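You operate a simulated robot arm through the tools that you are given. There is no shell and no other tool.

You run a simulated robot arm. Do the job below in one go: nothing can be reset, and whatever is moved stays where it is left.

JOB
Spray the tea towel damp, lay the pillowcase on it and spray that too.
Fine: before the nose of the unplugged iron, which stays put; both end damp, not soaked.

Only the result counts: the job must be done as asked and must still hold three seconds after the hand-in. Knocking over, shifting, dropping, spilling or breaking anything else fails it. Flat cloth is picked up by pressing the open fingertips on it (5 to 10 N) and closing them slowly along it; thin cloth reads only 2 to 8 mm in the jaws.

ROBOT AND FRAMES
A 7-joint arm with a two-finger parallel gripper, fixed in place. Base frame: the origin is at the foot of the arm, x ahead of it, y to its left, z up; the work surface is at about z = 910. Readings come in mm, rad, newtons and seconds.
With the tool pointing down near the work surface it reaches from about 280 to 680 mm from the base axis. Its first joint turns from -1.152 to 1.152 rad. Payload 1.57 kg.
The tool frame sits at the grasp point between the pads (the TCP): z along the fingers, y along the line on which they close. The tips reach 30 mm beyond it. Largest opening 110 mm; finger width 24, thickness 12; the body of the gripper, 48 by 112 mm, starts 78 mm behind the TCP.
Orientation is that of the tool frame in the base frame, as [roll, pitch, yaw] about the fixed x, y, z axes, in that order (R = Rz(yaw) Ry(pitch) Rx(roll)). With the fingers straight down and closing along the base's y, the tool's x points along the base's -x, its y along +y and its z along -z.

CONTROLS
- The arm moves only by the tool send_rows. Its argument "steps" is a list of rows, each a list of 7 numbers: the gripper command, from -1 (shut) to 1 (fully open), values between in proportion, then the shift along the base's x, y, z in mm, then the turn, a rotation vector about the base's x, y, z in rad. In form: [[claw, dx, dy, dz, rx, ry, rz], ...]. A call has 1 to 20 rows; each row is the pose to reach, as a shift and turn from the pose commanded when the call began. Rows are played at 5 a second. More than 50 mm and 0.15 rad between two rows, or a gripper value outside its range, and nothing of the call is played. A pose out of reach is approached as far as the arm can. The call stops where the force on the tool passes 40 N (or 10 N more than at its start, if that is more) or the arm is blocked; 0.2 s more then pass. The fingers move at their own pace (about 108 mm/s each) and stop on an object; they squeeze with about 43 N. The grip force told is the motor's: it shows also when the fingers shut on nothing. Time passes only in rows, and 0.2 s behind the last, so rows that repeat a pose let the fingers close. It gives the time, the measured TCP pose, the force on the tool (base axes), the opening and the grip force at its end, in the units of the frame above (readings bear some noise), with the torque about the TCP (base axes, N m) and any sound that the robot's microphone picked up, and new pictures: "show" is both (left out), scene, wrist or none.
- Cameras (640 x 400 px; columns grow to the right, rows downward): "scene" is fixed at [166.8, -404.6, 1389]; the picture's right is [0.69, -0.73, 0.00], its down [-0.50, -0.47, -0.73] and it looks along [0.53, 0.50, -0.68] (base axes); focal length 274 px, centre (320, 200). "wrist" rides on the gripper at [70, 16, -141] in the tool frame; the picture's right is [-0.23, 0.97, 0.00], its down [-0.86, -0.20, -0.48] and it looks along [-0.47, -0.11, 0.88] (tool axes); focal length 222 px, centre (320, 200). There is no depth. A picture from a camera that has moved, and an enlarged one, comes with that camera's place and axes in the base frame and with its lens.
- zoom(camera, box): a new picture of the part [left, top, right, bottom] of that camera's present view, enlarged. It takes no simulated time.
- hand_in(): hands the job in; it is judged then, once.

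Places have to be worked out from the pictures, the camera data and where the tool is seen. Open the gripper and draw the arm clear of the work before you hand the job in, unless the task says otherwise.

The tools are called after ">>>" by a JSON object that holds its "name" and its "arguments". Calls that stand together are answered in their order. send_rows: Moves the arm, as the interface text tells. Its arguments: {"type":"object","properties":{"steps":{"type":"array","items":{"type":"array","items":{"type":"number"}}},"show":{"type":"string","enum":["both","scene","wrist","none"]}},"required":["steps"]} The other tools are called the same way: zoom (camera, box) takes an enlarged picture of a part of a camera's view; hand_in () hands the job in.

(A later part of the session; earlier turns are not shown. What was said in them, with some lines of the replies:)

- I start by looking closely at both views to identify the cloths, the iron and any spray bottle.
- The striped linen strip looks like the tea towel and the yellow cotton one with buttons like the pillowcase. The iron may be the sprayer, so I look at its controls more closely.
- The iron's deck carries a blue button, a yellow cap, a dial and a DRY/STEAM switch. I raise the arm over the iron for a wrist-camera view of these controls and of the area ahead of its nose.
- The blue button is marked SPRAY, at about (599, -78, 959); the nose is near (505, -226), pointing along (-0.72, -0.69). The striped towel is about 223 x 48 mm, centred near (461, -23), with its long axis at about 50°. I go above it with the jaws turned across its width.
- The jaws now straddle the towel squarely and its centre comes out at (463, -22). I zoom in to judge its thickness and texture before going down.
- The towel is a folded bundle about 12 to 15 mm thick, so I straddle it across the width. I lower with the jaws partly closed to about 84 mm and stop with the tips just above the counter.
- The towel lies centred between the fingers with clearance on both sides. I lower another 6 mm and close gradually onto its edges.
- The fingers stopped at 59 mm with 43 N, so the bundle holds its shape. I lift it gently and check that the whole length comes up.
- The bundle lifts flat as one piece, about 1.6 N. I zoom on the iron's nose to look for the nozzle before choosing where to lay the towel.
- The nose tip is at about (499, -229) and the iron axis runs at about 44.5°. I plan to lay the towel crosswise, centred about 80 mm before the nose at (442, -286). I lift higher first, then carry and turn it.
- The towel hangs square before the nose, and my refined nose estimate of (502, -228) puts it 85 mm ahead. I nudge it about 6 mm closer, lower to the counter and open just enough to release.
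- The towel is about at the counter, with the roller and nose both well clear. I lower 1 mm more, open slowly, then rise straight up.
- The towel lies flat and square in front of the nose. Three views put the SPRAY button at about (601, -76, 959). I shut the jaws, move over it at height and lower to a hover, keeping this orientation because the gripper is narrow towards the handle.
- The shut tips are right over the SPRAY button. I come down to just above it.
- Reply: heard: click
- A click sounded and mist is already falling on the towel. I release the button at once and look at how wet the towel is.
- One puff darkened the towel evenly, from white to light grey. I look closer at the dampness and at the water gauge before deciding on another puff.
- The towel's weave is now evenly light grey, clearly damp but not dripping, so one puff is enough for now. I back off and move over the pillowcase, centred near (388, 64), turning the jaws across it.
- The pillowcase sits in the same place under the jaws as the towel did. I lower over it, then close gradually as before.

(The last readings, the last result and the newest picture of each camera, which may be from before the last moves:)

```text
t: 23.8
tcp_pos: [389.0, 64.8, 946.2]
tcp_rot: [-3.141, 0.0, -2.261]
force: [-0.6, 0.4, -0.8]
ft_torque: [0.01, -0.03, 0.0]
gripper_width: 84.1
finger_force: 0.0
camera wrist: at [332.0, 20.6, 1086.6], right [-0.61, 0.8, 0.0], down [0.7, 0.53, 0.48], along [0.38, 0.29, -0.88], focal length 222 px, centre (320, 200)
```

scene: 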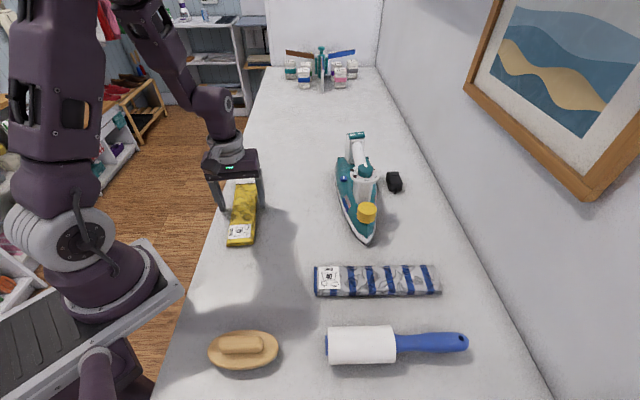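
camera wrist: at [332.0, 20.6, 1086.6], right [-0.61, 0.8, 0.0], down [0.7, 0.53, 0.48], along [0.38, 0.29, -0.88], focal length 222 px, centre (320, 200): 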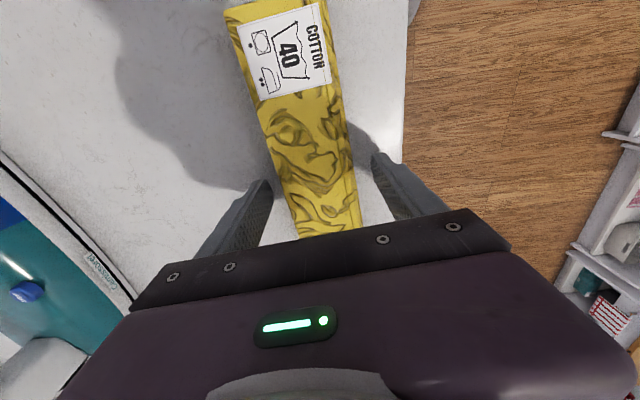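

The pillowcase is centred between the fingers. I close slowly on it and lift.

>>> {"name": "send_rows", "arguments": {"steps": [[0.3, 0, 0, 0, 0, 0, 0], [0.15, 0, 0, 0, 0, 0, 0], [0.05, 0, 0, 0, 0, 0, 0], [-0.1, 0, 0, 0, 0, 0, 0], [-0.3, 0, 0, 0, 0, 0, 0], [-0.4, 0, 0, 0, 0, 0, 0], [-0.4, 0, 0, 0, 0, 0, 0], [-0.4, 0, 0, 20, 0, 0, 0], [-0.4, 0, 0, 55, 0, 0, 0], [-0.4, 0, 0, 100, 0, 0, 0], [-0.4, 0, 0, 100, 0, 0, 0]]}}

```text
t: 26.2
tcp_pos: [389.4, 64.0, 1047.1]
tcp_rot: [-3.141, 0.002, -2.262]
force: [0.8, 0.7, -1.2]
ft_torque: [-0.01, -0.01, -0.01]
gripper_width: 59.0
finger_force: 42.8
camera wrist: at [332.1, 20.3, 1187.3], right [-0.61, 0.8, 0.0], down [0.7, 0.53, 0.48], along [0.38, 0.29, -0.88], focal length 222 px, centre (320, 200)
```

scene: 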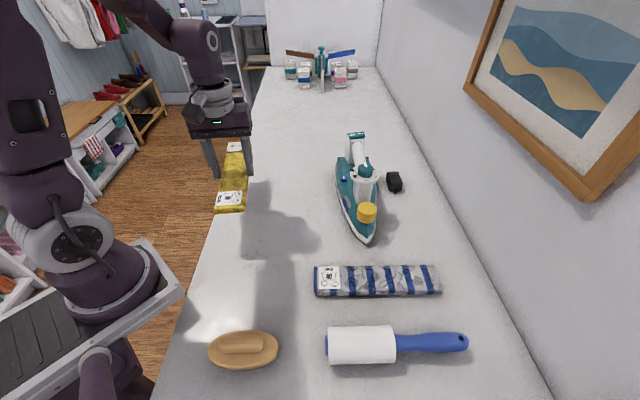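
wrist: 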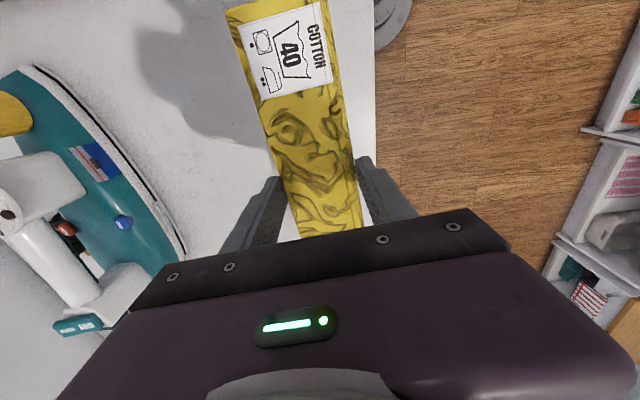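

The pillowcase is held level at 59 mm. I carry it high around to directly over the towel, turning it back to the crosswise orientation.

>>> {"name": "send_rows", "arguments": {"steps": [[-0.4, 0, 0, 40, 0, 0, 0], [-0.4, 0, -20, 70, 0, 0, 0], [-0.4, 4, -48, 70, 0, 0, -0.14], [-0.4, 8, -76, 70, 0, 0, -0.28], [-0.4, 12, -104, 70, 0, 0, -0.42], [-0.4, 16, -132, 70, 0, 0, -0.56], [-0.4, 20, -160, 70, 0, 0, -0.7], [-0.4, 25, -188, 70, 0, 0, -0.84], [-0.4, 30, -216, 70, 0, 0, -0.98], [-0.4, 35, -244, 70, 0, 0, -1.12], [-0.4, 40, -272, 70, 0, 0, -1.26], [-0.4, 45, -300, 70, 0, 0, -1.4], [-0.4, 50, -325, 70, 0, 0, -1.54], [-0.4, 55, -346.5, 70, 0, 0, -1.675], [-0.4, 55, -346.5, 30, 0, 0, -1.675], [-0.4, 55, -346.5, 0, 0, 0, -1.675], [-0.4, 55, -346.5, 0, 0, 0, -1.675]]}}

```text
t: 29.8
tcp_pos: [445.1, -282.2, 1046.7]
tcp_rot: [3.141, 0.0, 2.346]
force: [-0.4, 0.5, -1.6]
ft_torque: [-0.01, 0.0, 0.0]
gripper_width: 59.1
finger_force: 43.0
camera wrist: at [407.8, -221.5, 1187.2], right [0.85, 0.52, 0.0], down [0.46, -0.75, 0.48], along [0.25, -0.41, -0.88], focal length 222 px, centre (320, 200)
```

scene: 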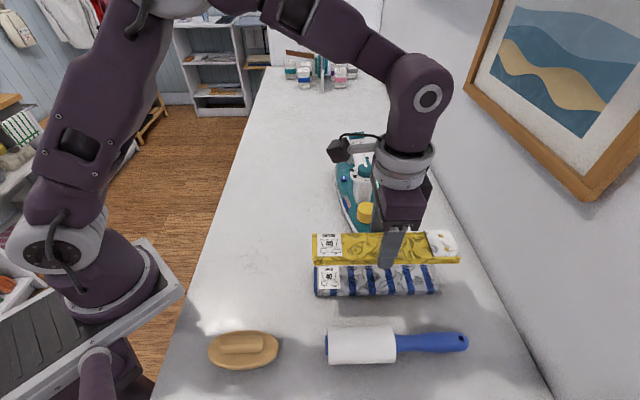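
wrist: 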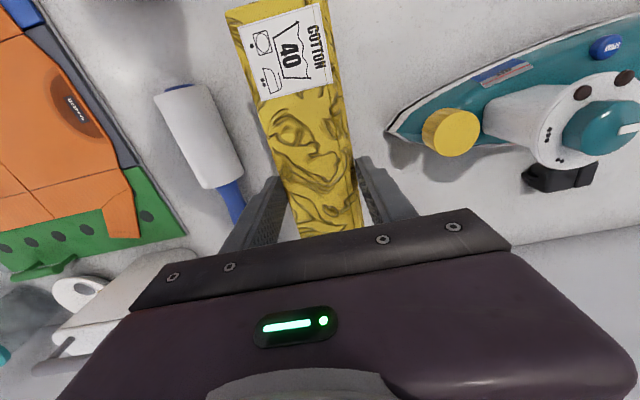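

The pillowcase is lined up over the towel. I lower to near the towel top and then creep down to feel for contact.

>>> {"name": "send_rows", "arguments": {"steps": [[-0.4, -0.5, 0, -30, 0, 0, 0], [-0.4, -0.5, 0, -55, 0, 0, 0], [-0.4, -0.5, 0, -68, 0, 0, 0], [-0.4, -0.5, 0, -74, 0, 0, 0], [-0.4, -0.5, 0, -76, 0, 0, 0], [-0.4, -0.5, 0, -76, 0, 0, 0]]}}

>>> {"name": "zoom", "arguments": {"camera": "scene", "box": [300, 225, 460, 315]}}

```text
t: 31.2
tcp_pos: [443.3, -281.0, 971.2]
tcp_rot: [-3.142, 0.0, 2.345]
force: [0.9, -0.5, -0.1]
ft_torque: [0.01, -0.02, -0.01]
gripper_width: 59.2
finger_force: 42.8
camera wrist: at [406.4, -221.2, 1110.9], right [0.85, 0.52, 0.0], down [0.46, -0.75, 0.48], along [0.25, -0.41, -0.88], focal length 222 px, centre (320, 200)
```

scene: 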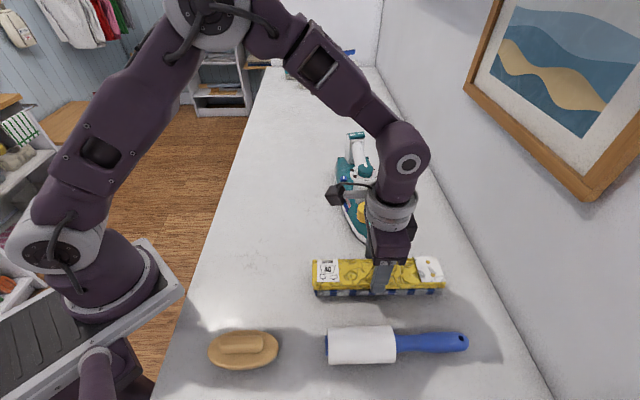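
wrist: 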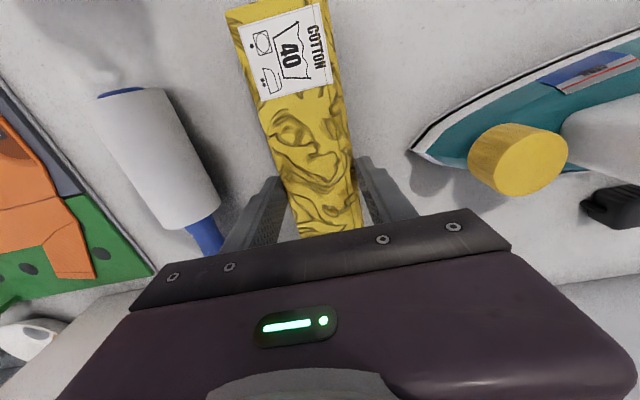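

```text
4.00 times, centred on (380, 270) of scene
camera zoom: at [166.8, -404.6, 1389.0], right [0.69, -0.73, 0.0], down [-0.5, -0.47, -0.73], along [0.53, 0.5, -0.68], focal length 1094 px, centre (80, -80)
```

zoom: 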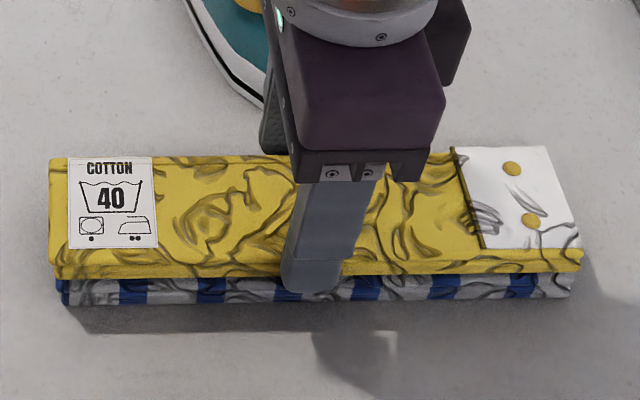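

It is near contact and well aligned. I creep down in 1.5 mm steps, watching the force.

>>> {"name": "send_rows", "arguments": {"steps": [[-0.4, 0, 0, -1.5, 0, 0, 0], [-0.4, 0, 0, -3, 0, 0, 0], [-0.4, 0, 0, -3, 0, 0, 0]], "show": "none"}}

```text
t: 32.0
tcp_pos: [443.8, -281.6, 965.2]
tcp_rot: [3.141, -0.001, 2.345]
force: [0.6, -0.6, -0.7]
ft_torque: [0.0, 0.01, -0.06]
gripper_width: 59.0
finger_force: 42.8
```

>>> {"name": "send_rows", "arguments": {"steps": [[-0.4, 0, 0, -1.5, 0, 0, 0], [-0.4, 0, 0, -3, 0, 0, 0], [-0.4, 0, 0, -3, 0, 0, 0]], "show": "none"}}

>>> {"name": "zoom", "arguments": {"camera": "scene", "box": [300, 225, 460, 315]}}

```text
t: 32.8
tcp_pos: [442.8, -283.0, 963.7]
tcp_rot: [-3.141, -0.001, 2.345]
force: [0.5, 0.7, 3.5]
ft_torque: [-0.02, -0.01, 0.01]
gripper_width: 59.0
finger_force: 43.2
```

```text
4.00 times, centred on (380, 270) of scene
camera zoom: at [166.7, -404.6, 1389.0], right [0.69, -0.73, 0.0], down [-0.5, -0.47, -0.73], along [0.53, 0.5, -0.68], focal length 1094 px, centre (80, -80)
```

zoom: 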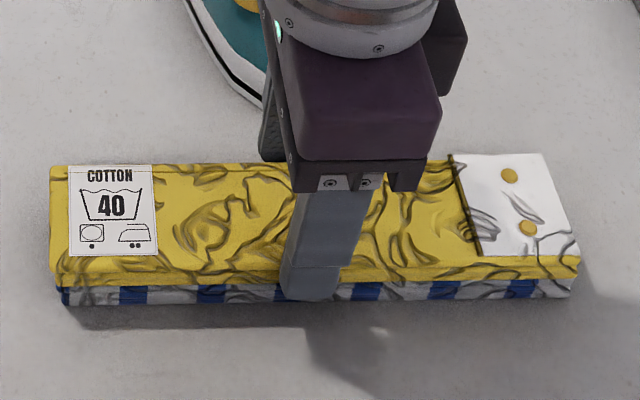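

The upward force of 3.5 N shows the pillowcase resting on the towel. I open slowly and rise straight up.

>>> {"name": "send_rows", "arguments": {"steps": [[0.1, 0, 0, 0, 0, 0, 0], [0.2, 0, 0, 0, 0, 0, 0], [0.35, 0, 0, 0, 0, 0, 0], [0.35, 0, 0, 0, 0, 0, 0], [0.35, 0, 0, 20, 0, 0, 0], [0.35, 0, 0, 60, 0, 0, 0], [0.35, 0, 0, 105, 0, 0, 0], [0.35, 0, 0, 150, 0, 0, 0], [0.35, 0, 0, 180, 0, 0, 0], [0.35, 0, 0, 180, 0, 0, 0]]}}

>>> {"name": "zoom", "arguments": {"camera": "scene", "box": [300, 215, 460, 315]}}

```text
t: 35.0
tcp_pos: [443.6, -282.3, 1144.3]
tcp_rot: [-3.141, -0.001, 2.345]
force: [0.3, -0.1, 0.1]
ft_torque: [-0.01, 0.03, -0.02]
gripper_width: 74.2
finger_force: 0.1
camera wrist: at [405.8, -221.2, 1285.0], right [0.85, 0.52, 0.0], down [0.46, -0.75, 0.48], along [0.25, -0.41, -0.88], focal length 222 px, centre (320, 200)
```

scene: 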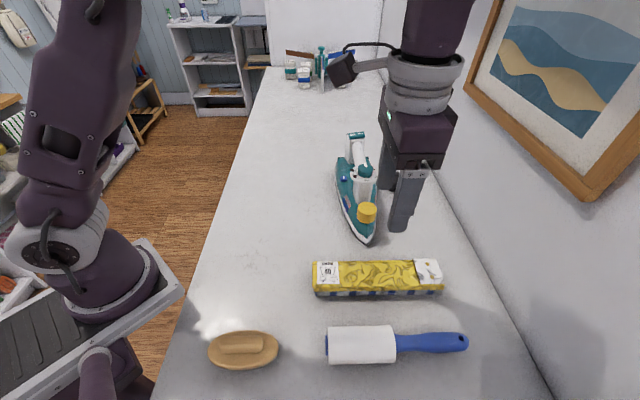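
wrist: 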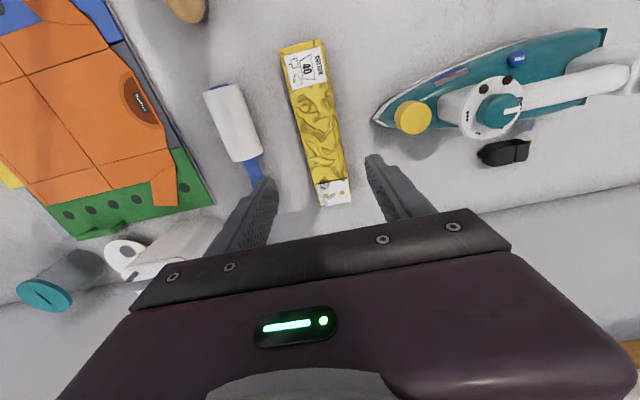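

```text
4.00 times, centred on (380, 265) of scene
camera zoom: at [166.8, -404.6, 1389.0], right [0.69, -0.73, 0.0], down [-0.5, -0.47, -0.73], along [0.53, 0.5, -0.68], focal length 1094 px, centre (80, -60)
```

zoom: 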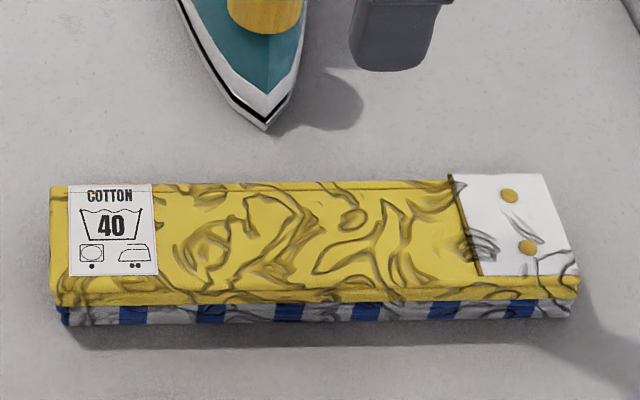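

The pillowcase lies neatly on the towel and the side of the towel still shows damp grey. I shut the jaws and return to hover above the SPRAY button.

>>> {"name": "send_rows", "arguments": {"steps": [[-0.5, 20, 30, 5, 0, 0, 0], [-1, 50, 65, 5, 0, 0, 0], [-1, 80, 100, 5, 0, 0, 0], [-1, 110, 140, 5, 0, 0, 0], [-1, 135, 175, 5, 0, 0, 0], [-1, 157, 205, 5, 0, 0, 0], [-1, 157, 205, -40, 0, 0, 0], [-1, 157, 205, -85, 0, 0, 0], [-1, 157, 205, -108, 0, 0, 0], [-1, 157, 205, -108, 0, 0, 0]]}}

>>> {"name": "zoom", "arguments": {"camera": "wrist", "box": [260, 110, 400, 240]}}

>>> {"name": "zoom", "arguments": {"camera": "scene", "box": [300, 215, 460, 315]}}

```text
t: 37.2
tcp_pos: [600.1, -77.7, 1035.4]
tcp_rot: [-3.14, 0.001, 2.348]
force: [-0.3, 0.6, -0.2]
ft_torque: [0.0, 0.0, 0.03]
gripper_width: 0.1
finger_force: 21.7
camera wrist: at [563.2, -15.8, 1176.7], right [0.85, 0.52, 0.0], down [0.46, -0.75, 0.48], along [0.25, -0.41, -0.88], focal length 222 px, centre (320, 200)
```

scene: 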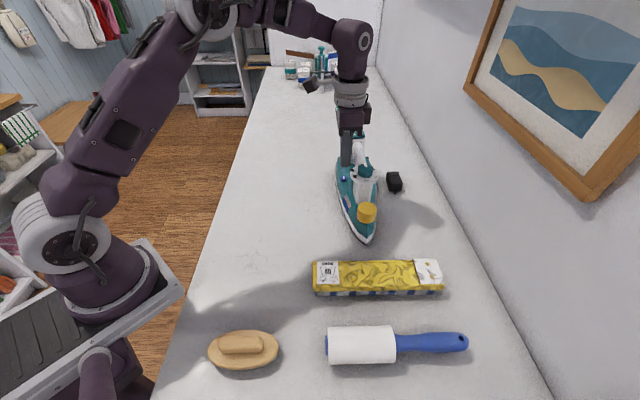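
wrist: 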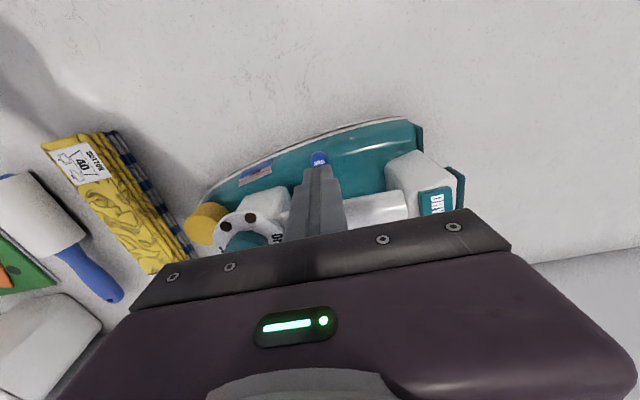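

```text
3.08 times, centred on (330, 175) of wrist
camera zoom: at [563.2, -15.8, 1176.7], right [0.85, 0.52, 0.0], down [0.46, -0.75, 0.48], along [0.25, -0.41, -0.88], focal length 684 px, centre (289, 277)
```

zoom: 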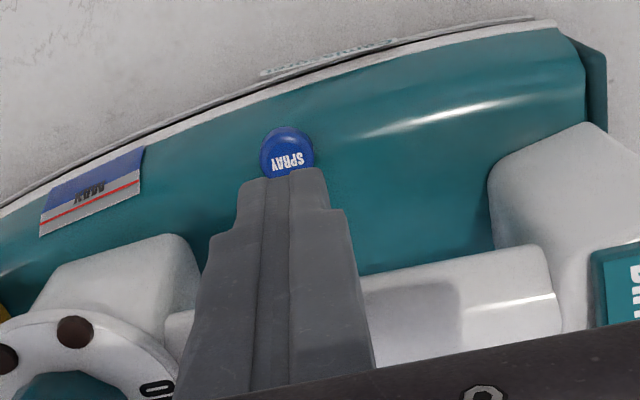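

```text
4.00 times, centred on (380, 265) of scene
camera zoom: at [166.8, -404.6, 1389.0], right [0.69, -0.73, 0.0], down [-0.5, -0.47, -0.73], along [0.53, 0.5, -0.68], focal length 1094 px, centre (80, -60)
```

zoom: 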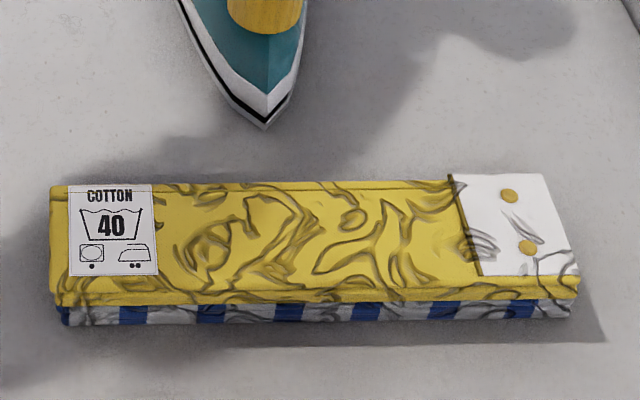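

The iron is in the same place and the tips are over the button again. I press as before, with a short hold.

>>> {"name": "send_rows", "arguments": {"steps": [[-1, 0, 0, -20, 0, 0, 0], [-1, 0, 0, -36, 0, 0, 0], [-1, 0, 0, -41, 0, 0, 0], [-1, 0, 0, -43, 0, 0, 0]]}}

```text
t: 38.2
tcp_pos: [601.5, -78.8, 992.8]
tcp_rot: [-3.141, 0.0, 2.346]
force: [-0.4, -0.3, 5.4]
ft_torque: [-0.03, 0.03, 0.01]
gripper_width: 0.2
finger_force: 21.4
heard: click
camera wrist: at [563.3, -17.0, 1134.0], right [0.85, 0.52, 0.0], down [0.46, -0.75, 0.48], along [0.25, -0.41, -0.88], focal length 222 px, centre (320, 200)
```

scene: 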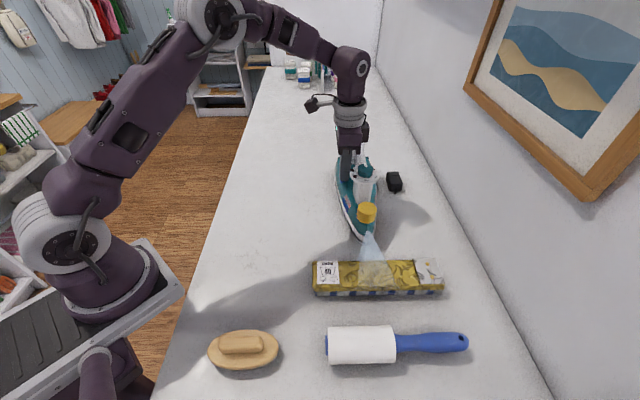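
wrist: 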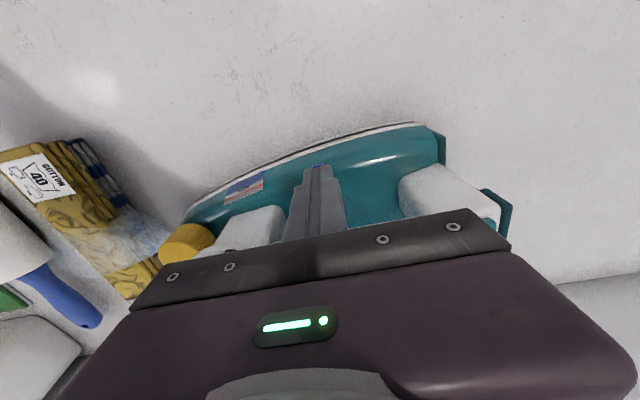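

The click came and the mist falls on the pillowcase, which has darkened. I release and compare both cloths.

>>> {"name": "send_rows", "arguments": {"steps": [[-1, 0, 0, 20, 0, 0, 0], [-1, 0, 0, 42, 0, 0, 0], [-1, 0, 0, 42, 0, 0, 0]]}}

>>> {"name": "zoom", "arguments": {"camera": "scene", "box": [300, 215, 460, 315]}}

>>> {"name": "zoom", "arguments": {"camera": "wrist", "box": [0, 110, 280, 290]}}

>>> {"name": "zoom", "arguments": {"camera": "scene", "box": [340, 255, 400, 305]}}

>>> {"name": "zoom", "arguments": {"camera": "wrist", "box": [225, 145, 285, 195]}}

```text
t: 39.0
tcp_pos: [600.8, -77.0, 1034.4]
tcp_rot: [3.141, -0.002, 2.347]
force: [0.5, 0.2, -1.0]
ft_torque: [-0.02, 0.02, -0.03]
gripper_width: 0.2
finger_force: 21.2
camera wrist: at [563.4, -16.8, 1175.5], right [0.85, 0.52, 0.0], down [0.46, -0.75, 0.48], along [0.25, -0.41, -0.88], focal length 222 px, centre (320, 200)
```

scene: 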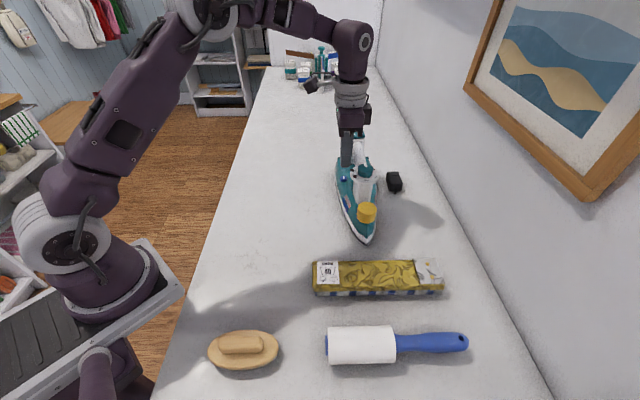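
wrist: 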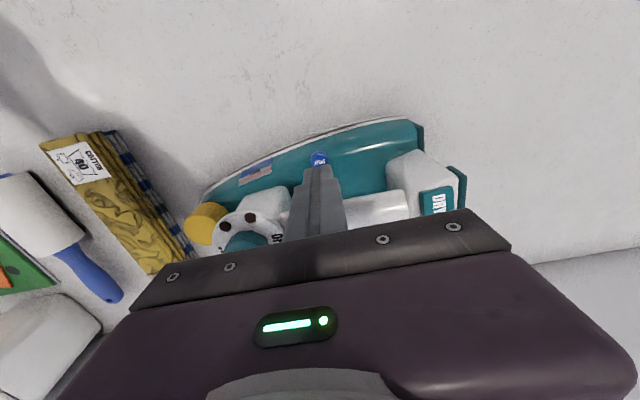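

```text
4.00 times, centred on (380, 265) of scene
camera zoom: at [166.8, -404.6, 1389.0], right [0.69, -0.73, 0.0], down [-0.5, -0.47, -0.73], along [0.53, 0.5, -0.68], focal length 1094 px, centre (80, -60)
```

zoom: 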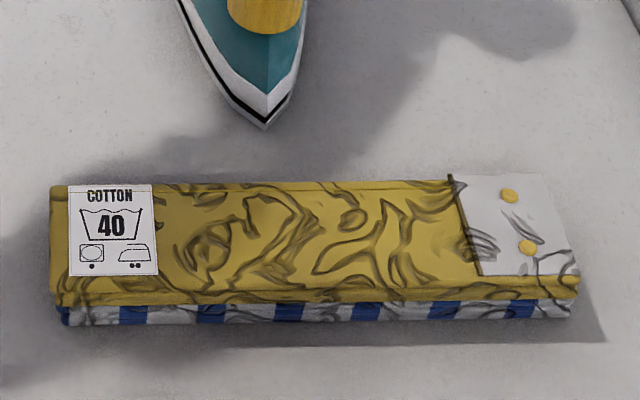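

```text
2.22 times, centred on (140, 200) of wrist
camera zoom: at [563.4, -16.8, 1175.5], right [0.85, 0.52, 0.0], down [0.46, -0.75, 0.48], along [0.25, -0.41, -0.88], focal length 494 px, centre (720, 200)
```

zoom: 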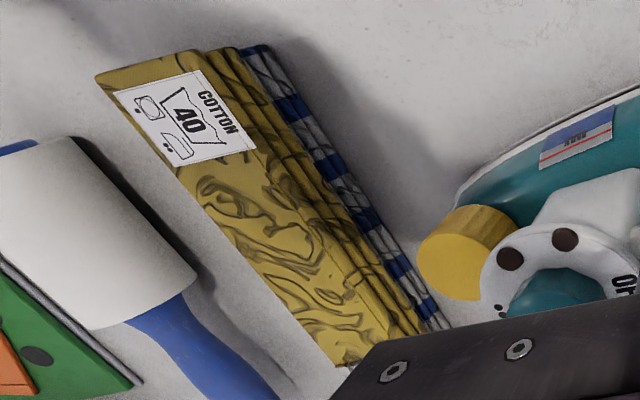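

```text
8.00 times, centred on (370, 280) of scene
camera zoom: at [166.8, -404.6, 1389.0], right [0.69, -0.73, 0.0], down [-0.5, -0.47, -0.73], along [0.53, 0.5, -0.68], focal length 2189 px, centre (-80, -440)
```

zoom: 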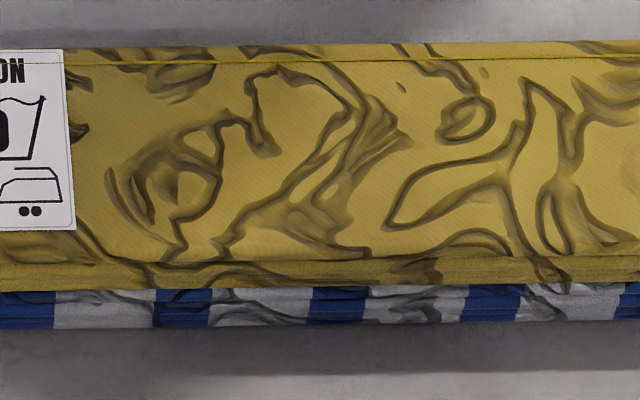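

```text
8.00 times, centred on (255, 170) of wrist
camera zoom: at [563.4, -16.8, 1175.5], right [0.85, 0.52, 0.0], down [0.46, -0.75, 0.48], along [0.25, -0.41, -0.88], focal length 1777 px, centre (840, 440)
```

zoom: 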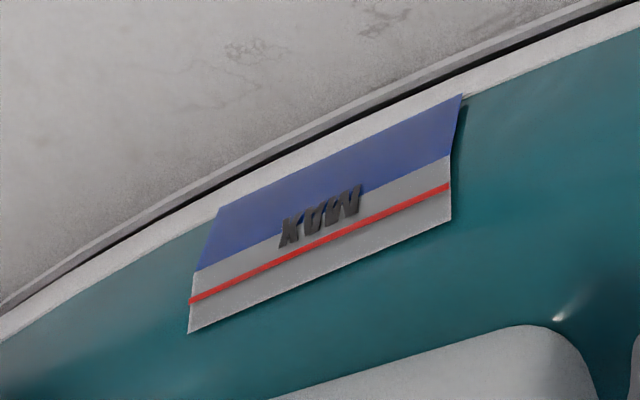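

The pillowcase has darkened evenly like the towel. The towel's edge is no wetter than before, and there is no drip or puddle, so both read as damp. I withdraw upward, open the gripper and park clear.

>>> {"name": "send_rows", "arguments": {"steps": [[-1, 0, 0, 45, 0, 0, 0], [-1, 0, 0, 90, 0, 0, 0], [-1, -35, 10, 130, 0, 0, 0], [-1, -75, 25, 160, 0, 0, 0], [-0.5, -115, 40, 180, 0, 0, 0.1], [0, -155, 50, 180, 0, 0, 0.2], [0.5, -195, 60, 180, 0, 0, 0.3], [1, -235, 70, 180, 0, 0, 0.4], [1, -265, 75, 180, 0, 0, 0.5], [1, -265, 75, 180, 0, 0, 0.5], [1, -265, 75, 180, 0, 0, 0.5], [1, -265, 75, 180, 0, 0, 0.5]]}}

>>> {"name": "zoom", "arguments": {"camera": "scene", "box": [280, 130, 480, 320]}}

```text
refused: row 3 steps farther than a row can; nothing moved
```

```text
2.11 times, centred on (380, 225) of scene
camera zoom: at [166.8, -404.6, 1389.0], right [0.69, -0.73, 0.0], down [-0.5, -0.47, -0.73], along [0.53, 0.5, -0.68], focal length 576 px, centre (194, 147)
```

zoom: 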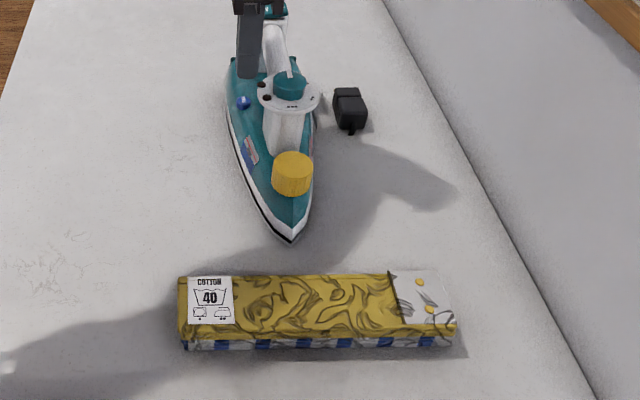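

One row was too long, so nothing moved. I resend the same retreat with shorter steps.

>>> {"name": "send_rows", "arguments": {"steps": [[-1, 0, 0, 45, 0, 0, 0], [-1, 0, 0, 90, 0, 0, 0], [-1, -15, 5, 130, 0, 0, 0], [-1, -45, 15, 160, 0, 0, 0], [-1, -80, 25, 180, 0, 0, 0], [-0.5, -118, 35, 180, 0, 0, 0.1], [0, -156, 45, 180, 0, 0, 0.2], [0.5, -195, 55, 180, 0, 0, 0.3], [1, -233, 65, 180, 0, 0, 0.4], [1, -265, 75, 180, 0, 0, 0.5], [1, -265, 75, 180, 0, 0, 0.5], [1, -265, 75, 180, 0, 0, 0.5]]}}

>>> {"name": "zoom", "arguments": {"camera": "scene", "box": [280, 130, 480, 320]}}

>>> {"name": "zoom", "arguments": {"camera": "scene", "box": [340, 255, 400, 305]}}

```text
t: 41.6
tcp_pos: [334.9, -1.5, 1216.2]
tcp_rot: [3.141, 0.001, 2.847]
force: [0.2, -0.1, -1.0]
ft_torque: [0.0, 0.02, -0.04]
gripper_width: 110.1
finger_force: 0.0
camera wrist: at [273.4, 34.3, 1356.2], right [0.5, 0.87, 0.0], down [0.76, -0.44, 0.48], along [0.41, -0.24, -0.88], focal length 222 px, centre (320, 200)
```

scene: 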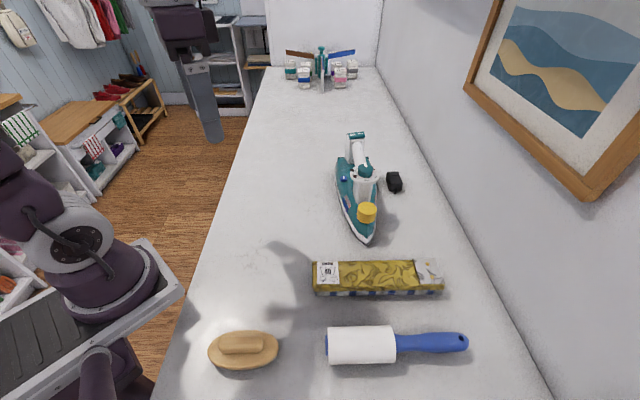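
wrist: 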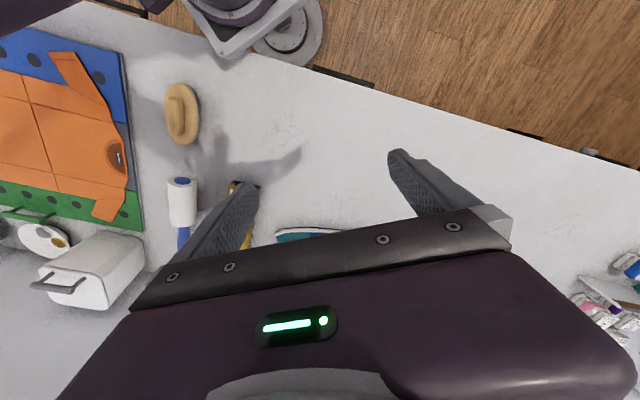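

```text
2.11 times, centred on (380, 225) of scene
camera zoom: at [166.7, -404.6, 1389.0], right [0.69, -0.73, 0.0], down [-0.5, -0.47, -0.73], along [0.53, 0.5, -0.68], focal length 576 px, centre (194, 147)
```

zoom: 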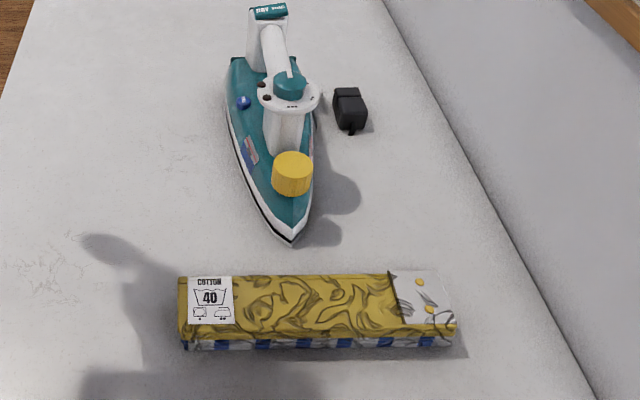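

```text
8.00 times, centred on (370, 280) of scene
camera zoom: at [166.7, -404.6, 1389.0], right [0.69, -0.73, 0.0], down [-0.5, -0.47, -0.73], along [0.53, 0.5, -0.68], focal length 2189 px, centre (-80, -440)
```

zoom: 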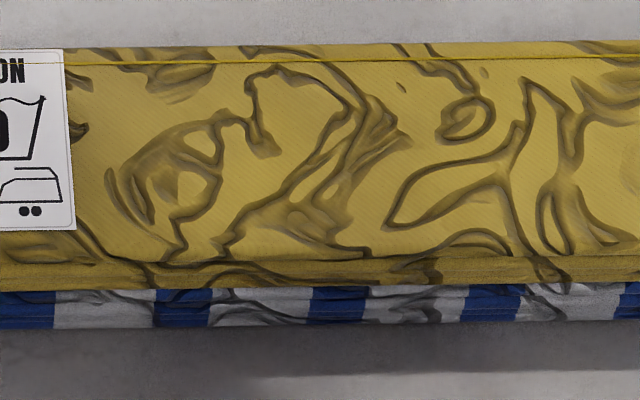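

The pillowcase lies square on the towel before the iron's nose, and both are evenly damp. The iron and everything else are where they were, and the arm is parked clear with the gripper open. I hand in.

>>> {"name": "hand_in", "arguments": {}}

```text
The job is handed in.
```

I sprayed the tea towel, laid the pillowcase squarely on it, sprayed that too, and handed the job in. Both cloths lie flat, crosswise about 80 mm in front of the iron's nose.

- **Dampness:** each cloth got one short puff from the iron's SPRAY button. Each darkened evenly, with no drips or puddle. I judged this by colour alone, since nothing measures moisture. One puff looked like damp rather than soaked, so I didn't add a second.
- **Towel after the second puff:** its edge looked no wetter after I sprayed the pillowcase on top of it.
- **Everything else:** the iron was in the same place after both presses. The lint roller, the brush and the plug look undisturbed.
- **Arm:** it is parked clear with the gripper open.
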